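You operate a simulated robot arm through the tools that you are given. There is no shell and no other tool. Be economical: measure what you need, move in short steps, check, and stop when the job is done.

The job below is to be done with a simulated robot arm. You get a single attempt, and the scene is never put back.

Task
Power up the source: main switch, all three phase switches, then output on.

It is judged by the outcome, as a careful person would: the job done as asked, and still so three seconds after it is handed in. It fails if anything else is knocked over, pushed out of place, dropped, spilled or broken.

Robot
A 7-joint arm with a two-finger parallel gripper, fixed in place. Base frame: the origin is at the foot of the arm, x ahead of it, y to its left, z up. Lengths are in mm, angles in rad, forces in N, time in s.
With the tool pointing down near the work surface it reaches from about 280 to 720 mm from the base axis. Its first joint turns from -2.897 to 2.897 rad. Payload 3.43 kg.
The tool frame sits at the grasp point between the pads (the TCP): z along the fingers, y along the line on which they close. The tips reach 34 mm beyond it. The gripper opens to 128 mm. The fingers are 24 mm wide and 12 mm thick; the gripper's body (48 by 130 mm) begins 96 mm behind the TCP.
Orientation is that of the tool frame in the base frame, as a unit quaternion [x, y, z, w]. With the fingers straight down and closing along the base's y, the tool's x points along the base's -x, its y along +y and its z along -z.

Tools
- The arm moves only by the tool apply_moves. Its argument "rows" is a list that holds one entry, the list of rows, each a list of 7 numbers: the turn, a rotation vector about the tool's x, y, z in rad, then the shift along the tool's x, y, z in mm, then the opening, from 0 (shut) to 1 (fully open). In form: [[[wx, wy, wz, tx, ty, tz, fingers], ...]]. A call has 1 to 10 rows; each row shifts and turns the commanded pose from where the row before left it, along the tool's axes as they then stand. A row lasts 0.2 s, in which the tool goes at most 50 mm and 0.15 rad; a call with a longer step from one row to the next is refused whole, and so is a gripper value outside its range. A pose out of reach is approached as far as the arm can. The call stops where the force on the tool passes 80 N (or 10 N more than at its start, if that is more) or the arm is blocked; 0.2 s more then pass. Each finger travels about 108 mm/s and halts on what it meets, pressing with about 35 N; the grip force reading is that of the motor and also rises with nothing between the fingers. The clock runs only during rows and for 0.2 s after the last one: add rows that do not move to give the fingers time. The reply holds the time, the measured pose of the TCP, the force on the tool along the base axes, the opening and the grip force, in the units named above and with some noise, with the torque about the TCP (base axes, N m) and any sound that the robot's microphone picked up.
- Cameras (640 x 400 px; columns grow to the right, rows downward): "scene" is fixed at [223.3, -497.1, 1636.8]; the picture's right is [0.84, -0.54, 0.00], its down [-0.26, -0.41, -0.87] and it looks along [0.47, 0.73, -0.49] (base axes); focal length 369 px, centre (320, 200). "wrist" rides on the gripper at [76, -11, -160] in the tool frame; the picture's right is [0.15, 0.99, 0.00], its down [-0.88, 0.13, -0.46] and it looks along [-0.45, 0.07, 0.89] (tool axes); focal length 234 px, centre (320, 200). There is no depth. A picture from a camera that has moved, and an enlarged one, comes with that camera's place and axes in the base frame and with its lens. The place of the scene camera against the robot may be out by one fixed shift of up to 12 mm in any direction.
- get_image(camera): a new picture of that camera. No time passes.
- raise_lower(by): slides the trunk up (or, below 0, down) by that many mm; the arm rides with it, the base frame stays. It gives what a move gives, with no picture.
- inspect(camera, box): a new picture of the part [left, top, right, bottom] of that camera's present view, enlarged. No time passes.
- job_done(): hands the job in; it is judged then, once.

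Work in short steps. Places have to be worked out from the pictures, the camera data and where the tool is seen: move nearer, look again, correct. Check each grasp and each placing, and mend what went wrong. You have 120 turns and 84 pictures in all, those below and enlarged ones among them. Open the gripper and draw the arm clear of the work before you hand the job in, unless the task says otherwise; then end with one line.

The tools are called after "Call:" as a command line: name --argument value ..., lists and objects as JSON in quotes. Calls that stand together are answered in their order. apply_moves: Moves the arm, as the interface text tells. Its arguments: {"type":"object","properties":{"rows":{"type":"array","items":{"type":"array","items":{"type":"array","items":{"type":"number"}}}}},"required":["rows"]} The other tools are called the same way: raise_lower (by) slides the trunk up or down; get_image (camera) takes a picture; inspect (camera, box) takes an enlarged picture of a part of a camera's view; job_done () hands the job in.

At the start:

```text
t: 0.0
tcp_pos: [375.3, 245.0, 1289.6]
ee_rot: [0.0, 1.0, -0.001, 0.0]
ft_force: [0.6, 0.4, 0.4]
torque: [0.0, -0.01, 0.01]
gripper_width: 128.0
grasp_force: 0.2
trunk travel left (down, up): [-275.0, 49.0]
```

scene: 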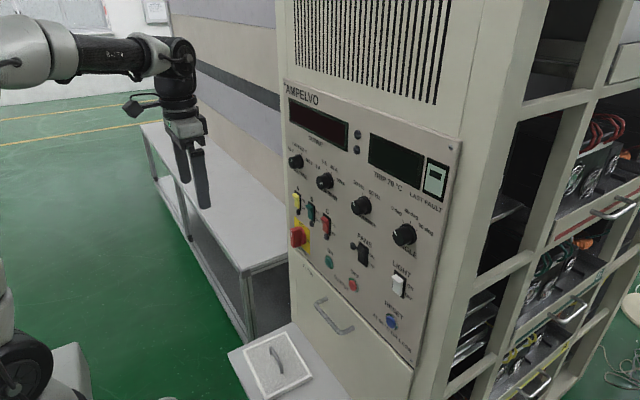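
wrist: 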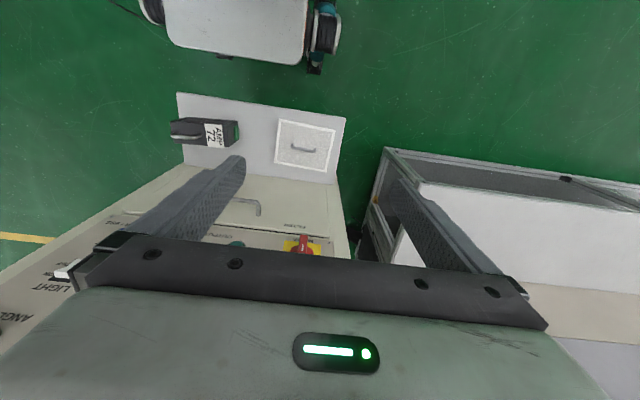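

The panel is seen on the cabinet; I look closer at its controls before moving.

Call:
inspect --camera "scene" --box '[270, 140, 430, 240]'

Call:
inspect --camera "scene" --box '[270, 220, 430, 320]'

Call:
inspect --camera "scene" --box '[280, 80, 470, 200]'

```text
4.00 times, centred on (350, 190) of scene
camera zoom: at [223.3, -497.1, 1636.8], right [0.84, -0.54, 0.0], down [-0.26, -0.41, -0.87], along [0.47, 0.73, -0.49], focal length 1475 px, centre (200, 240)
```

zoom: 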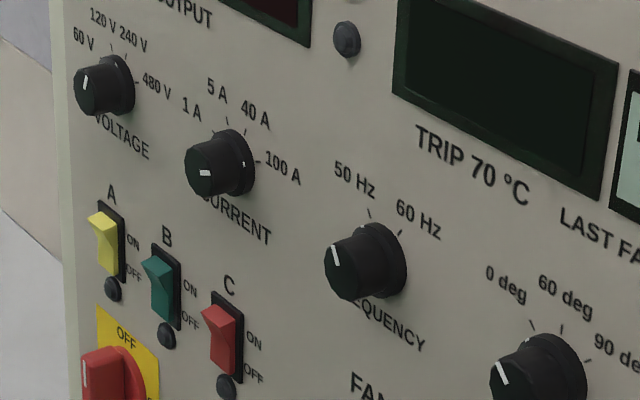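

```text
4.00 times, centred on (350, 270) of scene
camera zoom: at [223.3, -497.1, 1636.8], right [0.84, -0.54, 0.0], down [-0.26, -0.41, -0.87], along [0.47, 0.73, -0.49], focal length 1475 px, centre (200, -80)
```

zoom: 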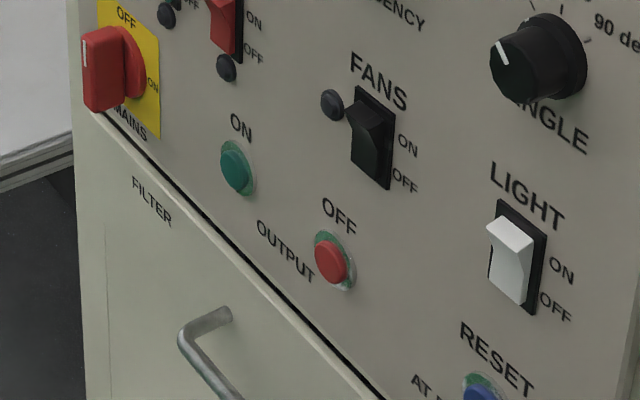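

```text
3.33 times, centred on (375, 140) of scene
camera zoom: at [223.3, -497.1, 1636.8], right [0.84, -0.54, 0.0], down [-0.26, -0.41, -0.87], along [0.47, 0.73, -0.49], focal length 1229 px, centre (137, 400)
```

zoom: 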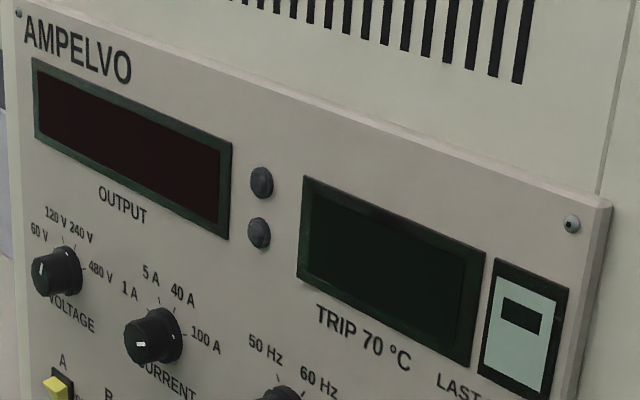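

Controls identified: the mains is a rotary (OFF up, ON to the right), A/B/C are rockers, and the green button is output ON. By triangulation the mains handle sits near (630, 246, 1035). I move forward a bit and start to tip the tool toward +x.

Call:
apply_moves --rows '[[[0, 0, 0, -40, 0, 0, 1], [0, 0, 0, -40, 0, 0, 1], [0, -0.15, 0, 0, 0, 0, 1], [0, -0.15, 0, 0, 0, 0, 1], [0, -0.15, 0, 0, 0, 0, 1], [0, -0.15, 0, 0, 0, 0, 1], [0, -0.15, 0, 0, 0, 0, 1], [0, -0.15, 0, 0, 0, 0, 1]]]'

```text
t: 1.8
tcp_pos: [458.7, 243.9, 1276.0]
ee_rot: [0.001, 0.905, -0.007, 0.425]
ft_force: [0.2, 0.4, 0.3]
torque: [0.01, 0.01, 0.02]
gripper_width: 127.9
grasp_force: 0.1
trunk travel left (down, up): [-275.0, 49.0]
```

Tipping works; I finish the rotation to horizontal.

Call:
apply_moves --rows '[[[0, -0.15, 0, 0, 0, 0, 1], [0, -0.15, 0, 0, 0, 0, 1], [0, -0.15, 0, 0, 0, 0, 1], [0, -0.15, 0, 0, 0, 0, 1], [0, -0.091, 0, 0, 0, 0, 1], [0, 0, 0, 0, 0, 0, 1]]]'

Call:
raise_lower --by -150

Call:
get_image --camera "wrist"

Call:
get_image --camera "scene"

```text
t: 3.2
tcp_pos: [454.7, 247.8, 1289.5]
ee_rot: [-0.001, 0.7, 0.001, 0.714]
ft_force: [-0.1, -0.5, -0.5]
torque: [0.03, 0.02, 0.0]
gripper_width: 128.0
grasp_force: 0.0
trunk travel left (down, up): [-275.0, 49.0]
```

```text
t: 5.0
tcp_pos: [454.6, 247.1, 1139.0]
ee_rot: [0.001, 0.7, -0.001, 0.714]
ft_force: [-0.2, 0.3, 0.6]
torque: [0.02, -0.01, 0.0]
gripper_width: 127.8
grasp_force: 0.0
trunk travel left (down, up): [-125.0, 199.0]
```

```text
78 pictures are left
camera wrist: at [296.0, 234.6, 1059.9], right [0.0, 0.99, -0.15], down [-0.47, 0.13, 0.87], along [0.88, 0.07, 0.47], focal length 234 px, centre (320, 200)
```

wrist: 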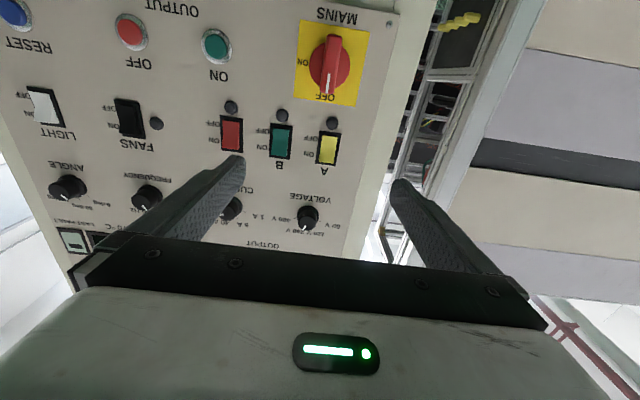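

```text
77 pictures are left
```

scene: 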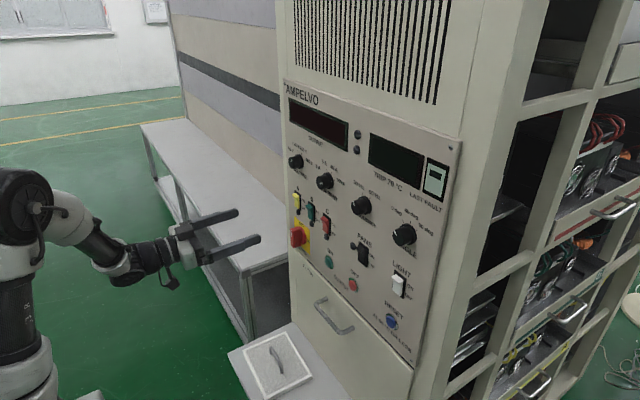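

The panel is vertical, facing -x, at x≈638. Estimates: mains (y 247, z 1053), A/B/C (y 261/191/119, z ≈1154), output ON (y 104, z 1048). I level the tool and lower to the mains height.

Call:
raise_lower --by -86

Call:
apply_moves --rows '[[[0, 0.02, 0, 0, 0, 20, 1], [0, 0, 0, 0, 0, 20, 1], [0, 0, 0, 0, 0, 0, 1]]]'

Call:
get_image --camera "wrist"

Call:
inspect --camera "scene" --box '[200, 180, 360, 280]'

```text
t: 6.2
tcp_pos: [454.7, 247.1, 1053.3]
ee_rot: [0.0, 0.7, 0.001, 0.714]
ft_force: [0.1, -0.8, 1.0]
torque: [0.02, 0.01, -0.01]
gripper_width: 128.2
grasp_force: 0.2
trunk travel left (down, up): [-39.0, 285.0]
```

```text
t: 7.0
tcp_pos: [493.0, 245.9, 1055.7]
ee_rot: [0.0, 0.707, 0.0, 0.707]
ft_force: [0.2, -0.9, 0.0]
torque: [0.01, 0.01, -0.02]
gripper_width: 128.1
grasp_force: 0.1
trunk travel left (down, up): [-39.0, 285.0]
```

```text
76 pictures are left
camera wrist: at [333.1, 234.9, 979.0], right [0.0, 0.99, -0.15], down [-0.46, 0.13, 0.88], along [0.89, 0.07, 0.45], focal length 234 px, centre (320, 200)
```

wrist: 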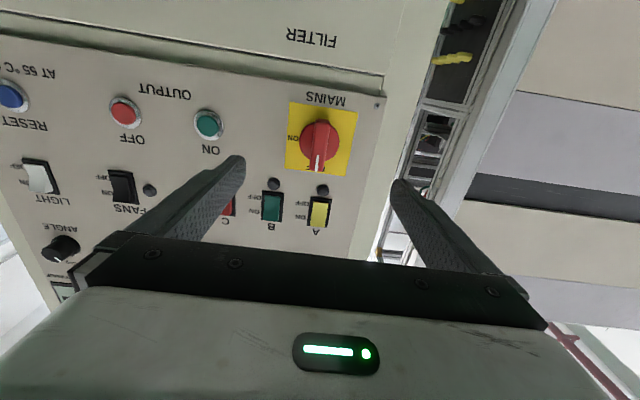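

```text
4.00 times, centred on (280, 230) of scene
camera zoom: at [223.3, -497.1, 1636.8], right [0.84, -0.54, 0.0], down [-0.26, -0.41, -0.87], along [0.47, 0.73, -0.49], focal length 1475 px, centre (480, 80)
```

zoom: 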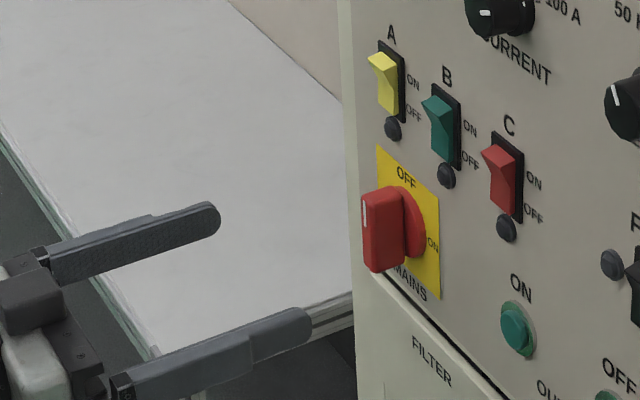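

Mains pivot refined to about (y 245.5, z 1050); the handle front is near x≈605. I advance with open fingers astride it and check.

Call:
apply_moves --rows '[[[0, 0, 0, 5, 0, 30, 1], [0, 0, 0, 0, 0, 30, 1], [0, 0, 0, 0, 0, 26, 1], [0, 0, 0, 0, 0, 0, 0.5], [0, 0, 0, 0, 0, 0, 0.5]]]'

Call:
get_image --camera "wrist"

Call:
inspect --camera "scene" --box '[220, 180, 380, 280]'

```text
t: 8.2
tcp_pos: [580.0, 248.3, 1050.7]
ee_rot: [-0.001, 0.707, 0.001, 0.707]
ft_force: [-0.3, -1.4, -0.4]
torque: [0.02, 0.02, -0.02]
gripper_width: 64.1
grasp_force: 0.0
trunk travel left (down, up): [-39.0, 285.0]
```

```text
74 pictures are left
camera wrist: at [418.7, 235.6, 975.1], right [0.0, 0.99, -0.15], down [-0.46, 0.13, 0.88], along [0.89, 0.07, 0.45], focal length 234 px, centre (320, 200)
```

wrist: 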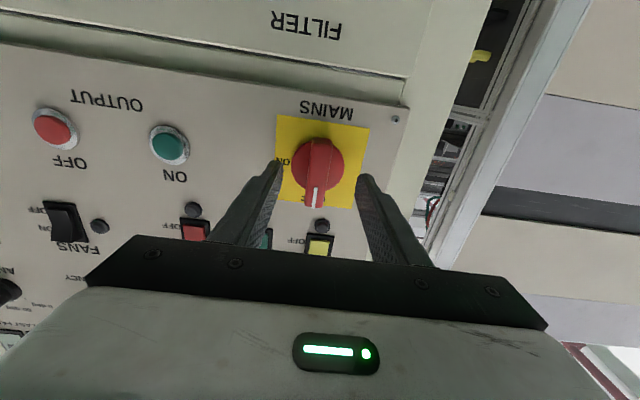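

```text
4.00 times, centred on (300, 230) of scene
camera zoom: at [223.3, -497.1, 1636.8], right [0.84, -0.54, 0.0], down [-0.26, -0.41, -0.87], along [0.47, 0.73, -0.49], focal length 1475 px, centre (400, 80)
```

zoom: 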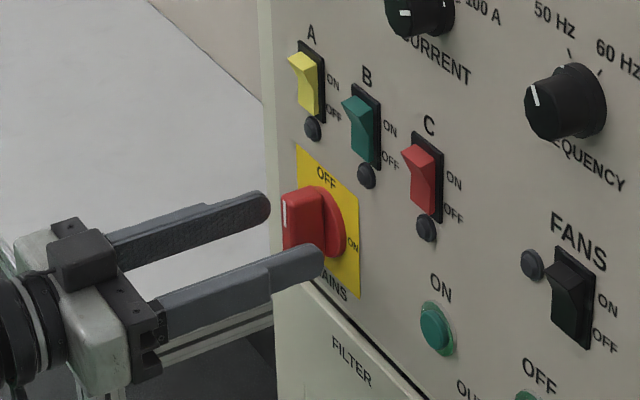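

Fingers straddle the handle, centred within ~2 mm; the pivot looks like z≈1046. I advance 12 mm, lower 4 mm and close.

Call:
apply_moves --rows '[[[0, 0, 0, 4, -1.5, 6, 0.5], [0, 0, 0, 0, 0, 6, 0.5], [0, 0, 0, 0, 0, 0, 0.1], [0, 0, 0, 0, 0, 0, 0.1], [0, 0, 0, 0, 0, 0, 0.1]]]'

Call:
get_image --camera "wrist"

```text
t: 9.4
tcp_pos: [592.8, 245.6, 1046.5]
ee_rot: [0.0, 0.707, 0.0, 0.707]
ft_force: [-1.6, -3.2, -0.1]
torque: [0.02, -0.34, -0.01]
gripper_width: 17.8
grasp_force: 44.8
trunk travel left (down, up): [-39.0, 285.0]
```

```text
72 pictures are left
camera wrist: at [432.0, 233.5, 970.3], right [0.0, 0.99, -0.15], down [-0.46, 0.13, 0.88], along [0.89, 0.07, 0.45], focal length 234 px, centre (320, 200)
```

wrist: 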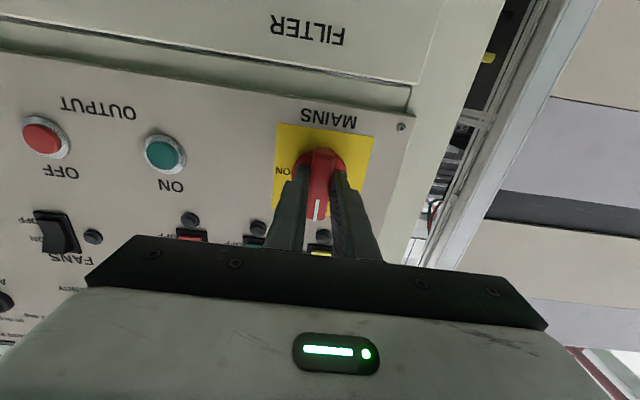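

The handle is gripped (17.8 mm wide). I turn clockwise as seen facing the panel (+ about tool z), first part.

Call:
apply_moves --rows '[[[0, 0, 0.1, 0, 0, 0, 0.1], [0, 0, 0.12, 0, 0, 0, 0.1], [0, 0, 0.12, 0, 0, 0, 0.1], [0, 0, 0.12, 0, 0, 0, 0.1], [0, 0, 0, 0, 0, 0, 0.1]]]'

```text
t: 10.6
tcp_pos: [592.3, 246.8, 1047.1]
ee_rot: [0.16, 0.688, 0.163, 0.689]
ft_force: [8.3, 8.6, 11.6]
torque: [-0.06, -0.39, -0.24]
gripper_width: 18.0
grasp_force: 44.7
trunk travel left (down, up): [-39.0, 285.0]
```

Turning smoothly with little resistance; I go on.

Call:
apply_moves --rows '[[[0, 0, 0.12, 0, 0, 0, 0.1], [0, 0, 0.12, 0, 0, 0, 0.1], [0, 0, 0.12, 0, 0, 0, 0.1], [0, 0, 0.12, 0, 0, 0, 0.1], [0, 0, 0, 0, 0, 0, 0.1]]]'

Call:
inspect --camera "scene" --box '[220, 180, 380, 280]'

```text
t: 11.8
tcp_pos: [592.7, 246.6, 1048.2]
ee_rot: [0.318, 0.628, 0.324, 0.632]
ft_force: [15.2, 13.9, 33.2]
torque: [-0.08, 0.79, 0.67]
gripper_width: 17.9
grasp_force: 44.9
trunk travel left (down, up): [-39.0, 285.0]
```

```text
4.00 times, centred on (300, 230) of scene
camera zoom: at [223.3, -497.1, 1636.8], right [0.84, -0.54, 0.0], down [-0.26, -0.41, -0.87], along [0.47, 0.73, -0.49], focal length 1475 px, centre (400, 80)
```

zoom: 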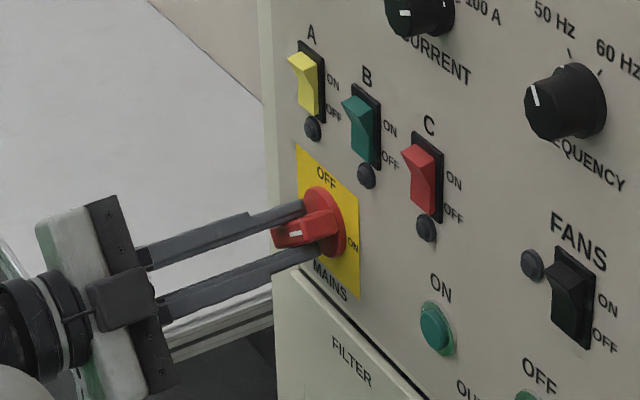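

54° turned; the side force (33 N up) says the pivot is a touch higher than my axis, so I shift about 3 mm up while turning on.

Call:
apply_moves --rows '[[[0, 0, 0, -0.6, 3.3, 0, 0.1], [0, 0, 0.1, 0, 0, 0, 0.1], [0, 0, 0.12, 0, 0, 0, 0.1], [0, 0, 0.12, 0, 0, 0, 0.1], [0, 0, 0, 0, 0, 0, 0.1]]]'

```text
t: 13.0
tcp_pos: [592.2, 247.7, 1049.5]
ee_rot: [0.421, 0.566, 0.425, 0.567]
ft_force: [24.9, 13.6, 25.7]
torque: [-0.08, 0.3, 1.06]
gripper_width: 17.9
grasp_force: 45.0
trunk travel left (down, up): [-39.0, 285.0]
```

Call:
apply_moves --rows '[[[0, 0, 0, 0.8, 2.3, 1.5, 0.1], [0, 0, 0.1, 0, 0, 0, 0.1], [0, 0, 0.1, 0, 0, 0, 0.1], [0, 0, 0.1, 0, 0, 0, 0.1], [0, 0, 0, 0, 0, 0, 0.1]]]'

Call:
inspect --camera "scene" --box '[220, 180, 380, 280]'

Call:
get_image --camera "wrist"

```text
t: 14.0
tcp_pos: [594.3, 247.2, 1063.2]
ee_rot: [0.51, 0.535, 0.471, 0.482]
ft_force: [5.3, 5.2, -52.8]
torque: [0.15, 0.52, 0.53]
gripper_width: 42.0
grasp_force: 25.7
out of reach, approached as far as the arm can: row 2, 3, 4
trunk travel left (down, up): [-39.0, 285.0]
stopped in row 5: the force on the tool passed its limit at 83 N (the readings are from after the stop); the commanded pose is now the measured one
```

```text
4.00 times, centred on (300, 230) of scene
camera zoom: at [223.3, -497.1, 1636.8], right [0.84, -0.54, 0.0], down [-0.26, -0.41, -0.87], along [0.47, 0.73, -0.49], focal length 1475 px, centre (400, 80)
```

zoom: 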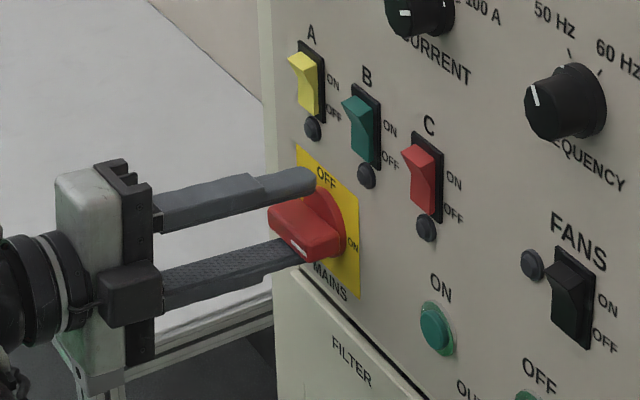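

```text
69 pictures are left
camera wrist: at [432.1, 319.9, 1063.4], right [0.09, 0.18, 0.98], down [-0.43, -0.88, 0.2], along [0.9, -0.44, 0.0], focal length 234 px, centre (320, 200)
```

wrist: 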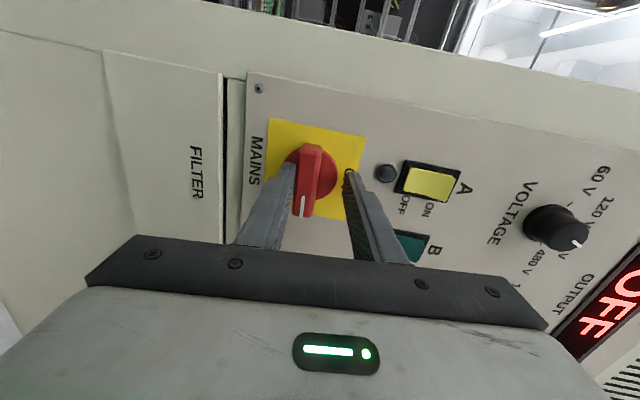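

The handle is at ON and the output display lit up ("OFF" reading), so mains power is on. I open and back straight out.

Call:
apply_moves --rows '[[[0, 0, 0, 0, 0, 0, 0.55], [0, 0, 0, 0, 0, 0, 0.55], [0, 0, 0, 0, 0, 0, 0.55]]]'

Call:
get_image --camera "wrist"

```text
t: 14.8
tcp_pos: [590.3, 244.7, 1079.2]
ee_rot: [0.505, 0.523, 0.482, 0.489]
ft_force: [-1.2, -0.8, -5.5]
torque: [-0.03, 0.11, -0.04]
gripper_width: 73.0
grasp_force: 2.9
trunk travel left (down, up): [-39.0, 285.0]
```

```text
68 pictures are left
camera wrist: at [429.1, 317.8, 1074.6], right [0.06, 0.17, 0.98], down [-0.44, -0.88, 0.18], along [0.9, -0.44, 0.02], focal length 234 px, centre (320, 200)
```

wrist: 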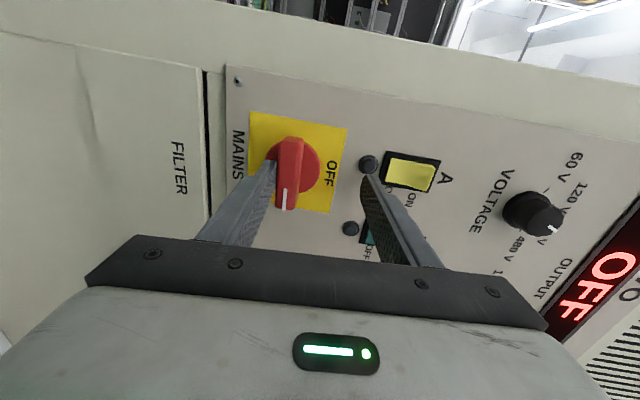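

Handle is horizontal at ON; the fingers are free. I back out along the tool axis.

Call:
apply_moves --rows '[[[0, 0, 0, 0, 0, -25, 0.55], [0, 0, 0, 0, 0, -35, 0.55], [0, 0, 0, 0, 0, -30, 0.55], [0, 0, -0.15, 0, 0, 0, 0.2], [0, 0, -0.15, 0, 0, 0, 0], [0, 0, -0.15, 0, 0, 0, 0], [0, 0, -0.15, 0, 0, 0, 0], [0, 0, -0.15, 0, 0, 0, 0], [0, 0, -0.15, 0, 0, 0, 0], [0, 0, -0.15, 0, 0, 0, 0]]]'

Call:
inspect --camera "scene" --box '[220, 80, 460, 230]'

```text
t: 17.0
tcp_pos: [500.5, 243.0, 1082.4]
ee_rot: [0.173, 0.708, 0.172, 0.663]
ft_force: [1.2, 1.0, -0.2]
torque: [0.01, -0.03, 0.02]
gripper_width: 0.2
grasp_force: 33.2
trunk travel left (down, up): [-39.0, 285.0]
```

```text
2.67 times, centred on (340, 155) of scene
camera zoom: at [223.3, -497.1, 1636.8], right [0.84, -0.54, 0.0], down [-0.26, -0.41, -0.87], along [0.47, 0.73, -0.49], focal length 983 px, centre (267, 320)
```

zoom: 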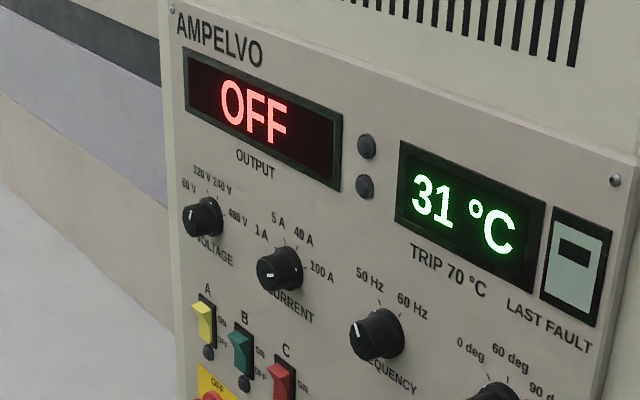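

Displays are lit, mains is on. I restore the level orientation and raise to the rocker height.

Call:
apply_moves --rows '[[[0, 0, -0.15, 0, 0, 0, 0], [0, 0, -0.15, 0, 0, 0, 0], [0, 0, -0.15, 0, 0, 0, 0], [0, 0, -0.043, 0, 0, 0, 0], [0.014, -0.062, 0, 0, 0, 0, 0], [0, 0, 0, 0, 0, 0, 0]]]'

Call:
raise_lower --by 86

Call:
get_image --camera "wrist"

Call:
inspect --camera "scene" --box '[220, 150, 380, 250]'

```text
t: 18.4
tcp_pos: [500.9, 243.7, 1083.3]
ee_rot: [0.002, 0.707, 0.0, 0.707]
ft_force: [-0.6, 0.5, -0.2]
torque: [0.02, -0.01, 0.02]
gripper_width: 0.0
grasp_force: 33.8
trunk travel left (down, up): [-39.0, 285.0]
```

```text
t: 19.6
tcp_pos: [500.9, 244.3, 1168.6]
ee_rot: [0.002, 0.707, 0.0, 0.707]
ft_force: [0.5, 0.4, 0.0]
torque: [0.0, 0.01, -0.02]
gripper_width: 0.0
grasp_force: 33.2
trunk travel left (down, up): [-125.0, 199.0]
```

```text
66 pictures are left
camera wrist: at [340.6, 232.2, 1092.6], right [0.0, 0.99, -0.14], down [-0.46, 0.13, 0.88], along [0.89, 0.06, 0.45], focal length 234 px, centre (320, 200)
```

wrist: 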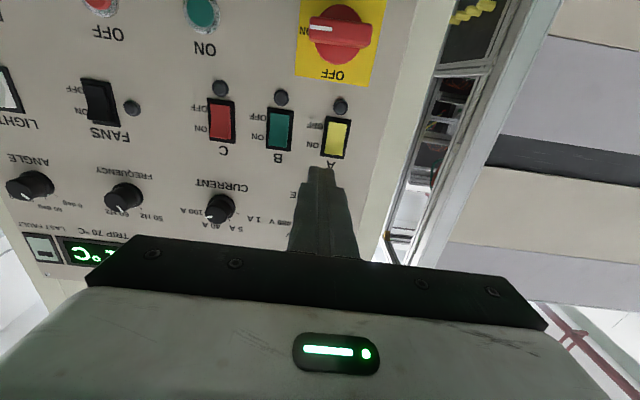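

```text
4.00 times, centred on (300, 200) of scene
camera zoom: at [223.3, -497.1, 1636.8], right [0.84, -0.54, 0.0], down [-0.26, -0.41, -0.87], along [0.47, 0.73, -0.49], focal length 1475 px, centre (400, 200)
```

zoom: 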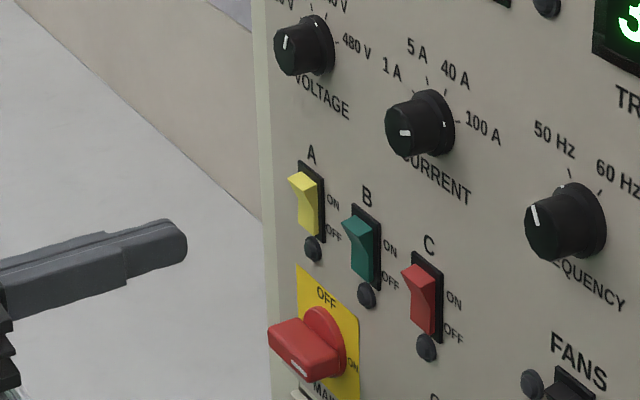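

Rocker A: centre y≈262, z≈1154, bezel z 1128–1180; the upper half projects, so I press it near z≈1169. I line up and approach to short of contact.

Call:
apply_moves --rows '[[[0, 0, 0, -1.5, 17, 0, 0], [0, 0, 0, 0, 0, 30, 0], [0, 0, 0, 0, 0, 30, 0], [0, 0, 0, 0, 0, 0, 0]]]'

Call:
inspect --camera "scene" --box '[240, 150, 400, 250]'

Call:
inspect --camera "wrist" --box '[200, 60, 420, 240]'

```text
t: 20.6
tcp_pos: [562.3, 260.1, 1170.9]
ee_rot: [0.003, 0.707, 0.001, 0.707]
ft_force: [-0.6, -0.3, 0.3]
torque: [-0.02, 0.01, -0.03]
gripper_width: 0.0
grasp_force: 32.8
trunk travel left (down, up): [-125.0, 199.0]
```

```text
4.00 times, centred on (320, 200) of scene
camera zoom: at [223.3, -497.1, 1636.8], right [0.84, -0.54, 0.0], down [-0.26, -0.41, -0.87], along [0.47, 0.73, -0.49], focal length 1475 px, centre (320, 200)
```

zoom: 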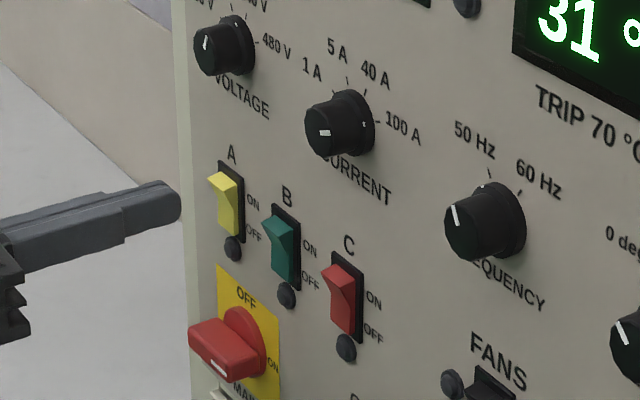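

```text
2.22 times, centred on (310, 150) of wrist
camera zoom: at [401.7, 249.1, 1094.1], right [0.0, 0.99, -0.14], down [-0.46, 0.13, 0.88], along [0.89, 0.06, 0.45], focal length 520 px, centre (342, 311)
```

zoom: 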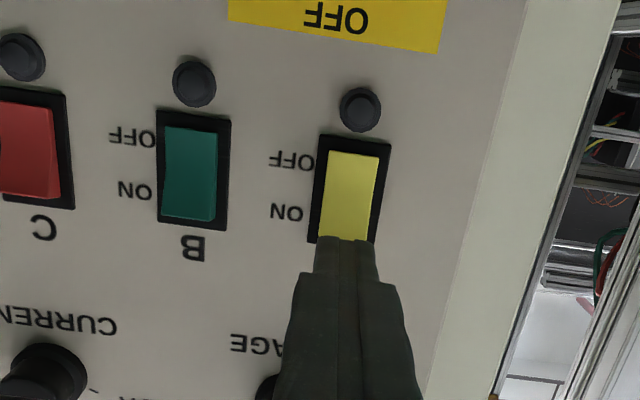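

Well lined up over A's upper half. I push in gently in small steps.

Call:
apply_moves --rows '[[[0, 0, 0, 0, 1, 12, 0], [0, 0, 0, 0, 0, 6, 0], [0, 0, 0, 0, 0, 5, 0], [0, 0, 0, 0, 0, 4, 0], [0, 0, 0, 0, 0, 0, 0]]]'

Call:
inspect --camera "scene" --box '[240, 150, 400, 250]'

```text
t: 21.8
tcp_pos: [588.2, 260.7, 1169.2]
ee_rot: [0.002, 0.707, 0.0, 0.707]
ft_force: [-0.3, 0.0, -0.9]
torque: [0.02, 0.0, -0.01]
gripper_width: 0.0
grasp_force: 33.0
trunk travel left (down, up): [-125.0, 199.0]
```

```text
4.00 times, centred on (320, 200) of scene
camera zoom: at [223.3, -497.1, 1636.8], right [0.84, -0.54, 0.0], down [-0.26, -0.41, -0.87], along [0.47, 0.73, -0.49], focal length 1475 px, centre (320, 200)
```

zoom: 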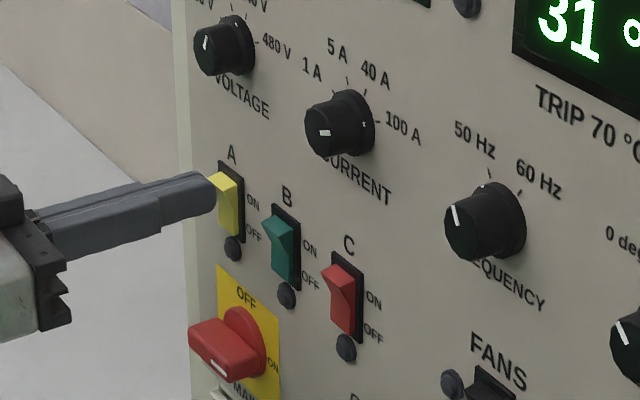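

No contact yet (tip ≈ x 622), but nearly. I keep pressing in small steps.

Call:
apply_moves --rows '[[[0, 0, 0, 0, 0, 3, 0], [0, 0, 0, 0, 0, 3, 0], [0, 0, 0, 0, 0, 3, 0], [0, 0, 0, 0, 0, 3, 0], [0, 0, 0, 0, 0, 0, 0]]]'

Call:
inspect --camera "scene" --box '[240, 150, 400, 250]'

```text
t: 23.0
tcp_pos: [595.3, 261.9, 1172.0]
ee_rot: [0.0, 0.707, 0.002, 0.707]
ft_force: [-41.0, -3.9, -6.3]
torque: [0.22, 0.63, -0.2]
gripper_width: 0.0
grasp_force: 33.6
trunk travel left (down, up): [-125.0, 199.0]
```

```text
4.00 times, centred on (320, 200) of scene
camera zoom: at [223.3, -497.1, 1636.8], right [0.84, -0.54, 0.0], down [-0.26, -0.41, -0.87], along [0.47, 0.73, -0.49], focal length 1475 px, centre (320, 200)
```

zoom: 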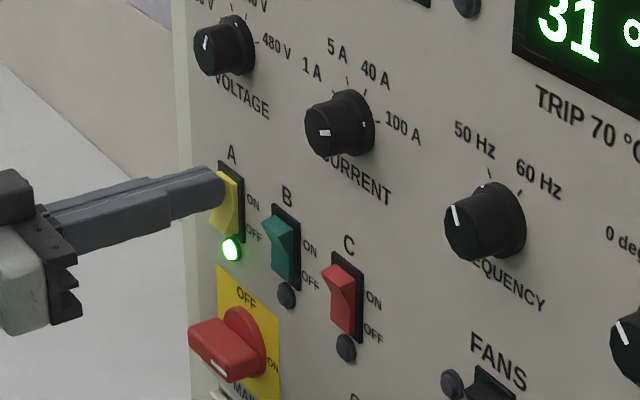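

A flipped and its green lamp is lit. I back off, shift 71 mm to B, and press likewise.

Call:
apply_moves --rows '[[[0, 0, 0, 0, 0, -20, 0], [0, 0, 0, 0, 0, -20, 0], [0, 0, 0, 1, -36, 0, 0], [0, 0, 0, 0, -35, 0, 0], [0, 0, 0, 0, 0, 15, 0], [0, 0, 0, 0, 0, 9, 0], [0, 0, 0, 0, 0, 0, 0]]]'

Call:
inspect --camera "wrist" --box '[200, 60, 420, 240]'

```text
t: 24.6
tcp_pos: [583.8, 188.6, 1169.5]
ee_rot: [0.002, 0.707, -0.001, 0.707]
ft_force: [0.3, 1.2, -0.1]
torque: [0.0, 0.0, 0.03]
gripper_width: 0.0
grasp_force: 33.2
trunk travel left (down, up): [-125.0, 199.0]
```

```text
2.22 times, centred on (310, 150) of wrist
camera zoom: at [423.0, 177.6, 1092.9], right [0.0, 0.99, -0.14], down [-0.46, 0.13, 0.88], along [0.89, 0.06, 0.45], focal length 520 px, centre (342, 311)
```

zoom: 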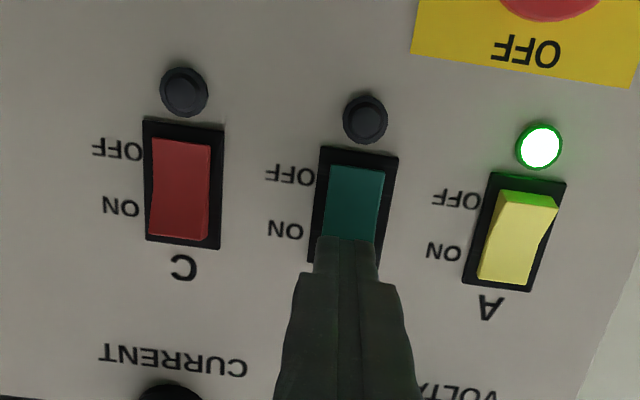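

A is on, and the finger is over B's upper half. I press B.

Call:
apply_moves --rows '[[[0, 0, 0, 0, 1, 4, 0], [0, 0, 0, 0, 0, 3, 0], [0, 0, 0, 0, 0, 3, 0], [0, 0, 0, 0, 0, 3, 0], [0, 0, 0, 0, 0, 3, 0], [0, 0, 0, 0, 0, 0, 0]]]'

Call:
inspect --camera "wrist" --box '[200, 60, 420, 240]'

```text
t: 26.0
tcp_pos: [596.4, 191.1, 1169.5]
ee_rot: [0.003, 0.706, 0.0, 0.708]
ft_force: [-34.9, -7.3, 1.3]
torque: [0.0, 0.31, -0.14]
gripper_width: 0.0
grasp_force: 32.7
trunk travel left (down, up): [-125.0, 199.0]
```

```text
2.22 times, centred on (310, 150) of wrist
camera zoom: at [435.4, 179.6, 1093.7], right [0.0, 0.99, -0.14], down [-0.46, 0.13, 0.88], along [0.89, 0.06, 0.45], focal length 520 px, centre (342, 311)
```

zoom: 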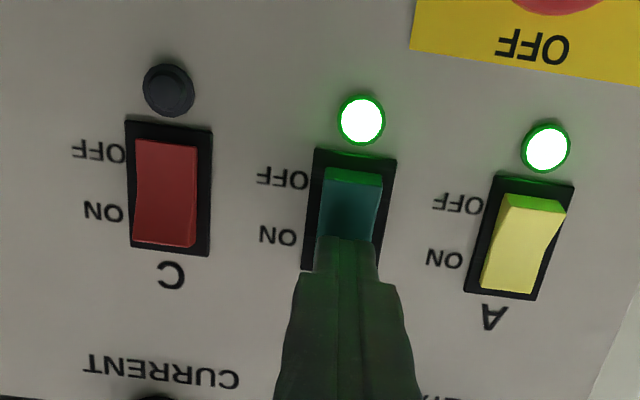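

B is on with its lamp lit. Same again for C, 71 mm further right.

Call:
apply_moves --rows '[[[0, 0, 0, 0, 0, -20, 0], [0, 0, 0, 0, 0, -20, 0], [0, 0, 0, 0, -36, 0, 0], [0, 0, 0, 0, -35, 0, 0], [0, 0, 0, 0, 0, 15, 0], [0, 0, 0, 0, 0, 9, 0], [0, 0, 0, 0, 0, 0, 0]]]'

Call:
inspect --camera "wrist" --box '[200, 60, 420, 240]'

```text
t: 27.6
tcp_pos: [582.8, 121.8, 1169.7]
ee_rot: [0.002, 0.707, 0.0, 0.707]
ft_force: [0.0, -0.2, 0.1]
torque: [-0.01, 0.02, 0.0]
gripper_width: 0.0
grasp_force: 33.0
trunk travel left (down, up): [-125.0, 199.0]
```

```text
2.22 times, centred on (310, 150) of wrist
camera zoom: at [423.3, 110.0, 1092.5], right [0.0, 0.99, -0.14], down [-0.46, 0.13, 0.88], along [0.89, 0.06, 0.45], focal length 520 px, centre (342, 311)
```

zoom: 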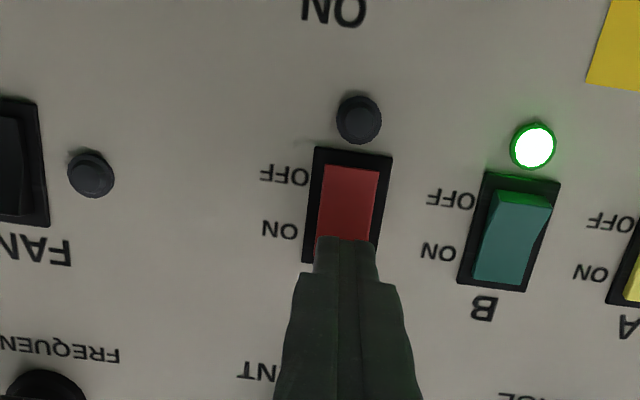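

Aligned on C's upper half; pressing.

Call:
apply_moves --rows '[[[0, 0, 0, 0, 0, 4, 0], [0, 0, 0, 0, 0, 3, 0], [0, 0, 0, 0, 0, 3, 0], [0, 0, 0, 0, 0, 3, 0], [0, 0, 0, 0, 0, 3, 0], [0, 0, 0, 0, 0, 0, 0]]]'

Call:
get_image --camera "wrist"

```text
t: 29.0
tcp_pos: [596.8, 119.7, 1170.2]
ee_rot: [0.003, 0.707, -0.001, 0.707]
ft_force: [-36.6, -5.0, -1.7]
torque: [0.14, 0.46, -0.06]
gripper_width: 0.0
grasp_force: 33.0
trunk travel left (down, up): [-125.0, 199.0]
```

```text
57 pictures are left
camera wrist: at [435.4, 109.2, 1093.5], right [0.0, 0.99, -0.14], down [-0.46, 0.13, 0.88], along [0.89, 0.06, 0.45], focal length 234 px, centre (320, 200)
```

wrist: 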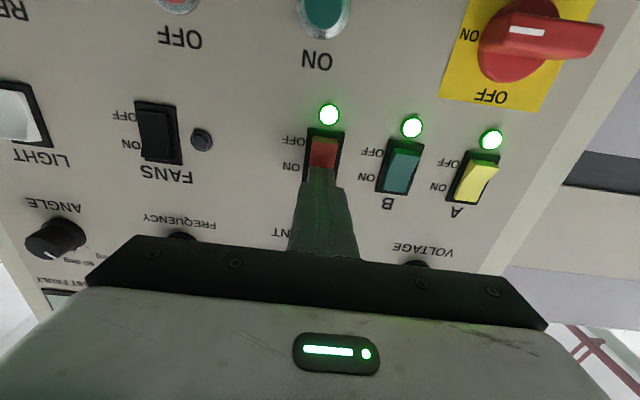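

All three phases are lit. Now back off and lower to the green output ON button (est. y≈105, z≈1049).

Call:
apply_moves --rows '[[[0, 0, 0, 0, 0, -30, 0], [0, 0, 0, 0, 0, -40, 0], [0, 0, 0, 0, -15, 0, 0], [0, 0, 0, 0, 0, 0, 0]]]'

Call:
raise_lower --by -121

Call:
get_image --camera "wrist"

Call:
get_image --camera "scene"

```text
t: 30.0
tcp_pos: [527.8, 105.1, 1169.1]
ee_rot: [0.001, 0.707, 0.0, 0.707]
ft_force: [0.2, 0.3, 0.1]
torque: [-0.01, 0.01, 0.01]
gripper_width: 0.0
grasp_force: 33.3
trunk travel left (down, up): [-125.0, 199.0]
```

```text
t: 31.5
tcp_pos: [528.3, 104.9, 1049.2]
ee_rot: [0.003, 0.707, 0.0, 0.707]
ft_force: [0.3, 0.4, 0.5]
torque: [-0.01, 0.01, -0.01]
gripper_width: 0.1
grasp_force: 33.0
trunk travel left (down, up): [-4.0, 320.0]
```

```text
56 pictures are left
camera wrist: at [367.7, 93.3, 972.4], right [0.0, 0.99, -0.14], down [-0.46, 0.13, 0.88], along [0.89, 0.06, 0.45], focal length 234 px, centre (320, 200)
```

wrist: 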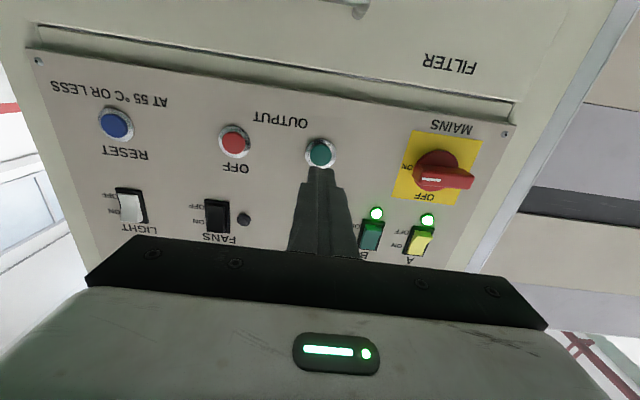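

```text
55 pictures are left
```

scene: 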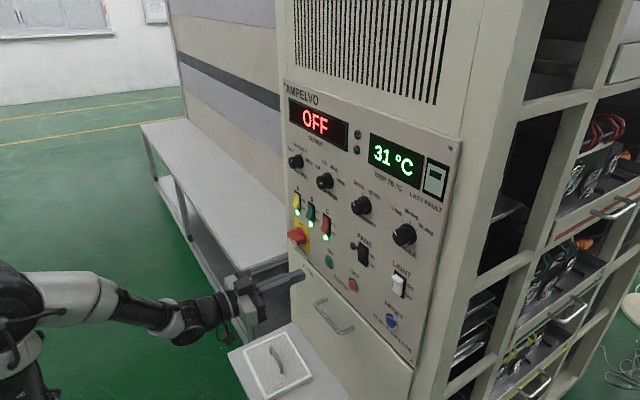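

The finger lines up with the green ON button. I approach and press in small steps.

Call:
apply_moves --rows '[[[0, 0, 0, 1, 0, 30, 0], [0, 0, 0, 0, 0, 22, 0], [0, 0, 0, 0, 0, 0, 0]]]'

Call:
inspect --camera "wrist" --box '[200, 60, 420, 240]'

Call:
inspect --camera "scene" --box '[260, 210, 420, 310]'

```text
t: 32.3
tcp_pos: [580.5, 102.8, 1050.2]
ee_rot: [0.001, 0.707, 0.0, 0.707]
ft_force: [0.3, -0.5, 0.4]
torque: [-0.04, 0.02, -0.02]
gripper_width: 0.0
grasp_force: 32.7
trunk travel left (down, up): [-4.0, 320.0]
```

```text
2.22 times, centred on (310, 150) of wrist
camera zoom: at [420.7, 91.7, 973.1], right [0.0, 0.99, -0.14], down [-0.46, 0.13, 0.88], along [0.89, 0.06, 0.45], focal length 520 px, centre (342, 311)
```

zoom: 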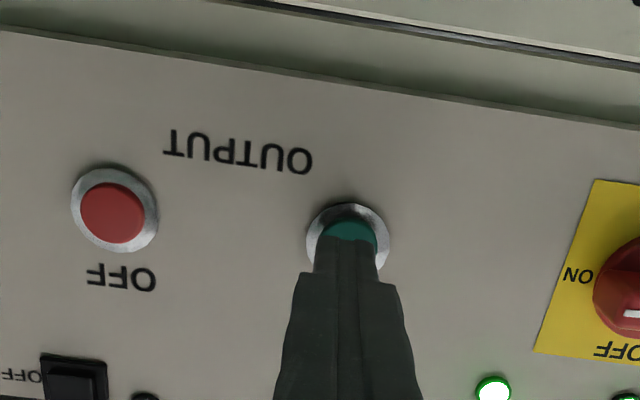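

```text
4.00 times, centred on (340, 260) of scene
camera zoom: at [223.3, -497.1, 1636.8], right [0.84, -0.54, 0.0], down [-0.26, -0.41, -0.87], along [0.47, 0.73, -0.49], focal length 1475 px, centre (240, -40)
```

zoom: 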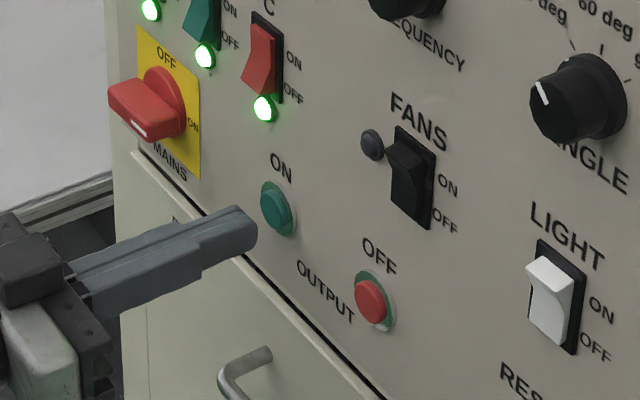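

Call:
apply_moves --rows '[[[0, 0, 0, 2, 1.5, 5, 0], [0, 0, 0, 0, 0, 4, 0], [0, 0, 0, 0, 0, 3, 0], [0, 0, 0, 0, 0, 3, 0], [0, 0, 0, 0, 0, 0, 0]]]'

Call:
get_image --camera "scene"

```text
t: 33.5
tcp_pos: [595.8, 105.0, 1048.2]
ee_rot: [0.003, 0.707, 0.0, 0.707]
ft_force: [0.2, 1.1, 0.6]
torque: [0.02, 0.02, 0.01]
gripper_width: 0.0
grasp_force: 33.4
trunk travel left (down, up): [-4.0, 320.0]
```

```text
52 pictures are left
```

scene: 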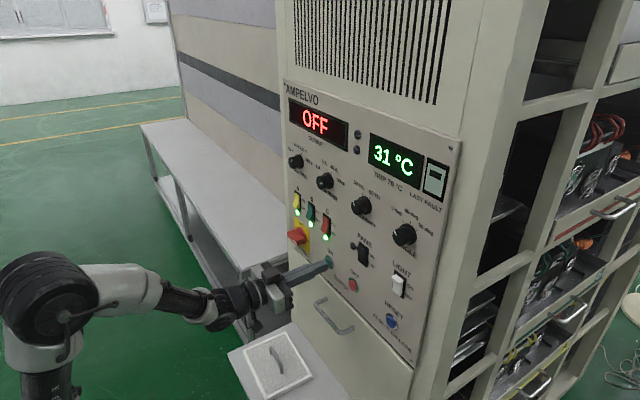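

No contact yet (tip ≈ x 630). I press on in small steps.

Call:
apply_moves --rows '[[[0, 0, 0, 0, 0, 3, 0], [0, 0, 0, 0, 0, 3, 0], [0, 0, 0, 0, 0, 2, 0], [0, 0, 0, 0, 0, 2, 0], [0, 0, 0, 0, 0, 0, 0]]]'

Call:
get_image --camera "scene"

```text
t: 34.7
tcp_pos: [604.8, 106.3, 1045.5]
ee_rot: [0.002, 0.707, -0.001, 0.707]
ft_force: [-13.4, -1.1, 0.5]
torque: [0.01, -0.08, -0.01]
gripper_width: 0.0
grasp_force: 33.1
trunk travel left (down, up): [-4.0, 320.0]
heard: click
```

```text
51 pictures are left
```

scene: 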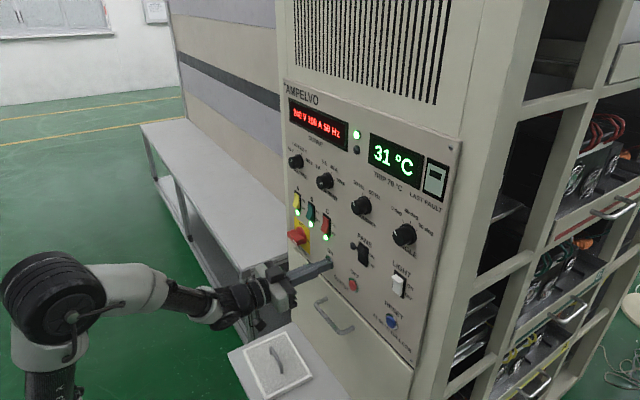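

A click, and the display now shows output values with the lamp lit. I back off straight, open, and watch whether it holds.

Call:
apply_moves --rows '[[[0, 0, 0, 0, 0, -20, 0], [0, 0, 0, 0, 0, -40, 0], [0, 0, 0, 0, 0, -45, 0], [0, 0, 0, 0, 0, -30, 0.3], [0, 0, 0, 0, 0, 0, 0.5], [0, 0, 0, 0, 0, 0, 0.5], [0, 0, 0, 0, 0, 0, 0.5], [0, 0, 0, 0, 0, 0, 0.5]]]'

Call:
inspect --camera "scene" --box '[270, 75, 470, 200]'

Call:
inspect --camera "scene" --box '[270, 180, 430, 280]'

```text
t: 36.7
tcp_pos: [497.1, 112.7, 1013.2]
ee_rot: [0.005, 0.739, -0.001, 0.674]
ft_force: [1.4, 0.3, -0.8]
torque: [-0.02, -0.01, 0.01]
gripper_width: 63.8
grasp_force: 0.0
out of reach, approached as far as the arm can: row 4
trunk travel left (down, up): [-4.0, 320.0]
stopped in row 8: the arm was blocked; the commanded pose is now the measured one
```

```text
3.20 times, centred on (370, 138) of scene
camera zoom: at [223.3, -497.1, 1636.8], right [0.84, -0.54, 0.0], down [-0.26, -0.41, -0.87], along [0.47, 0.73, -0.49], focal length 1180 px, centre (160, 400)
```

zoom: 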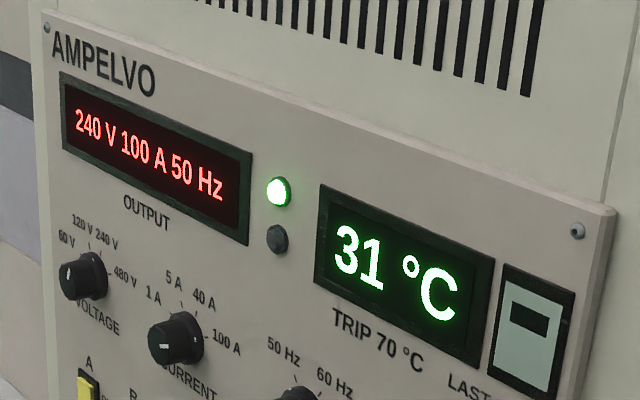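

```text
4.00 times, centred on (350, 230) of scene
camera zoom: at [223.3, -497.1, 1636.8], right [0.84, -0.54, 0.0], down [-0.26, -0.41, -0.87], along [0.47, 0.73, -0.49], focal length 1475 px, centre (200, 80)
```

zoom: 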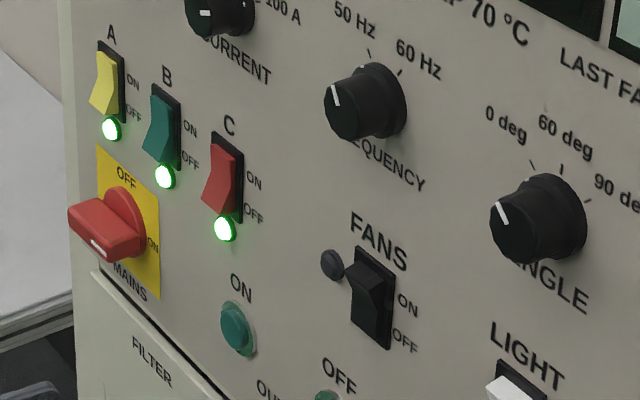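

Output is on: 240 V, 100 A, 50 Hz, with mains and all phases lit. I hold still a few seconds to confirm it stays on and that nothing is touched.

Call:
apply_moves --rows '[[[0, 0, 0, 0, 0, 0, 0.5], [0, 0, 0, 0, 0, 0, 0.5], [0, 0, 0, 0, 0, 0, 0.5], [0, 0, 0, 0, 0, 0, 0.5], [0, 0, 0, 0, 0, 0, 0.5], [0, 0, 0, 0, 0, 0, 0.5], [0, 0, 0, 0, 0, 0, 0.5], [0, 0, 0, 0, 0, 0, 0.5], [0, 0, 0, 0, 0, 0, 0.5], [0, 0, 0, 0, 0, 0, 0.5]]]'

Call:
get_image --camera "scene"

Call:
get_image --camera "wrist"

```text
t: 38.9
tcp_pos: [496.9, 113.0, 1015.0]
ee_rot: [0.004, 0.738, -0.001, 0.674]
ft_force: [-0.2, -0.4, -0.7]
torque: [0.0, -0.01, 0.0]
gripper_width: 63.9
grasp_force: 0.1
trunk travel left (down, up): [-4.0, 320.0]
```

```text
48 pictures are left
```

scene: 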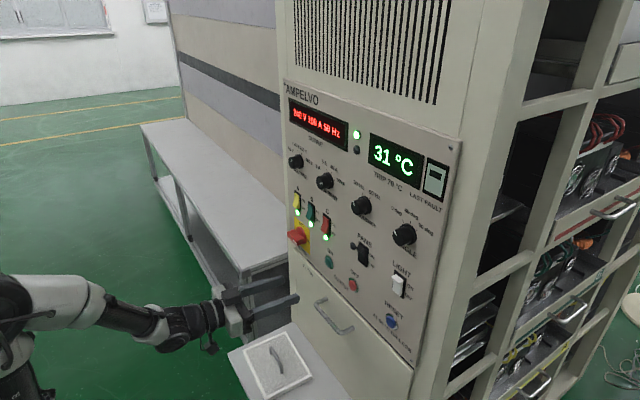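

```text
47 pictures are left
camera wrist: at [330.1, 103.4, 952.9], right [0.0, 0.99, -0.14], down [-0.37, 0.13, 0.92], along [0.93, 0.06, 0.37], focal length 234 px, centre (320, 200)
```

wrist: 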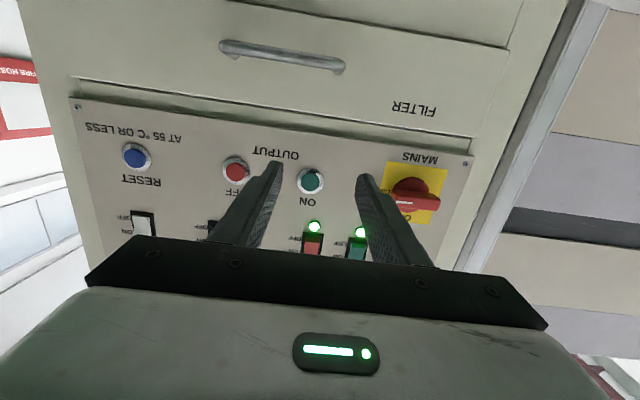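

The output has stayed on for over 4 s at a steady 31 °C, the arm is clear of the panel by about 100 mm and the gripper is open. I hand the job in.

Call:
job_done

```text
The job is handed in.
```

The source is powered up: the main switch is ON, phases A, B and C are on with their lamps lit, and the output is on, reading 240 V, 100 A, 50 Hz. I left the fans off, since you didn't ask for them; the temperature held at 31 °C against the 70 °C trip for the 4 s I watched.
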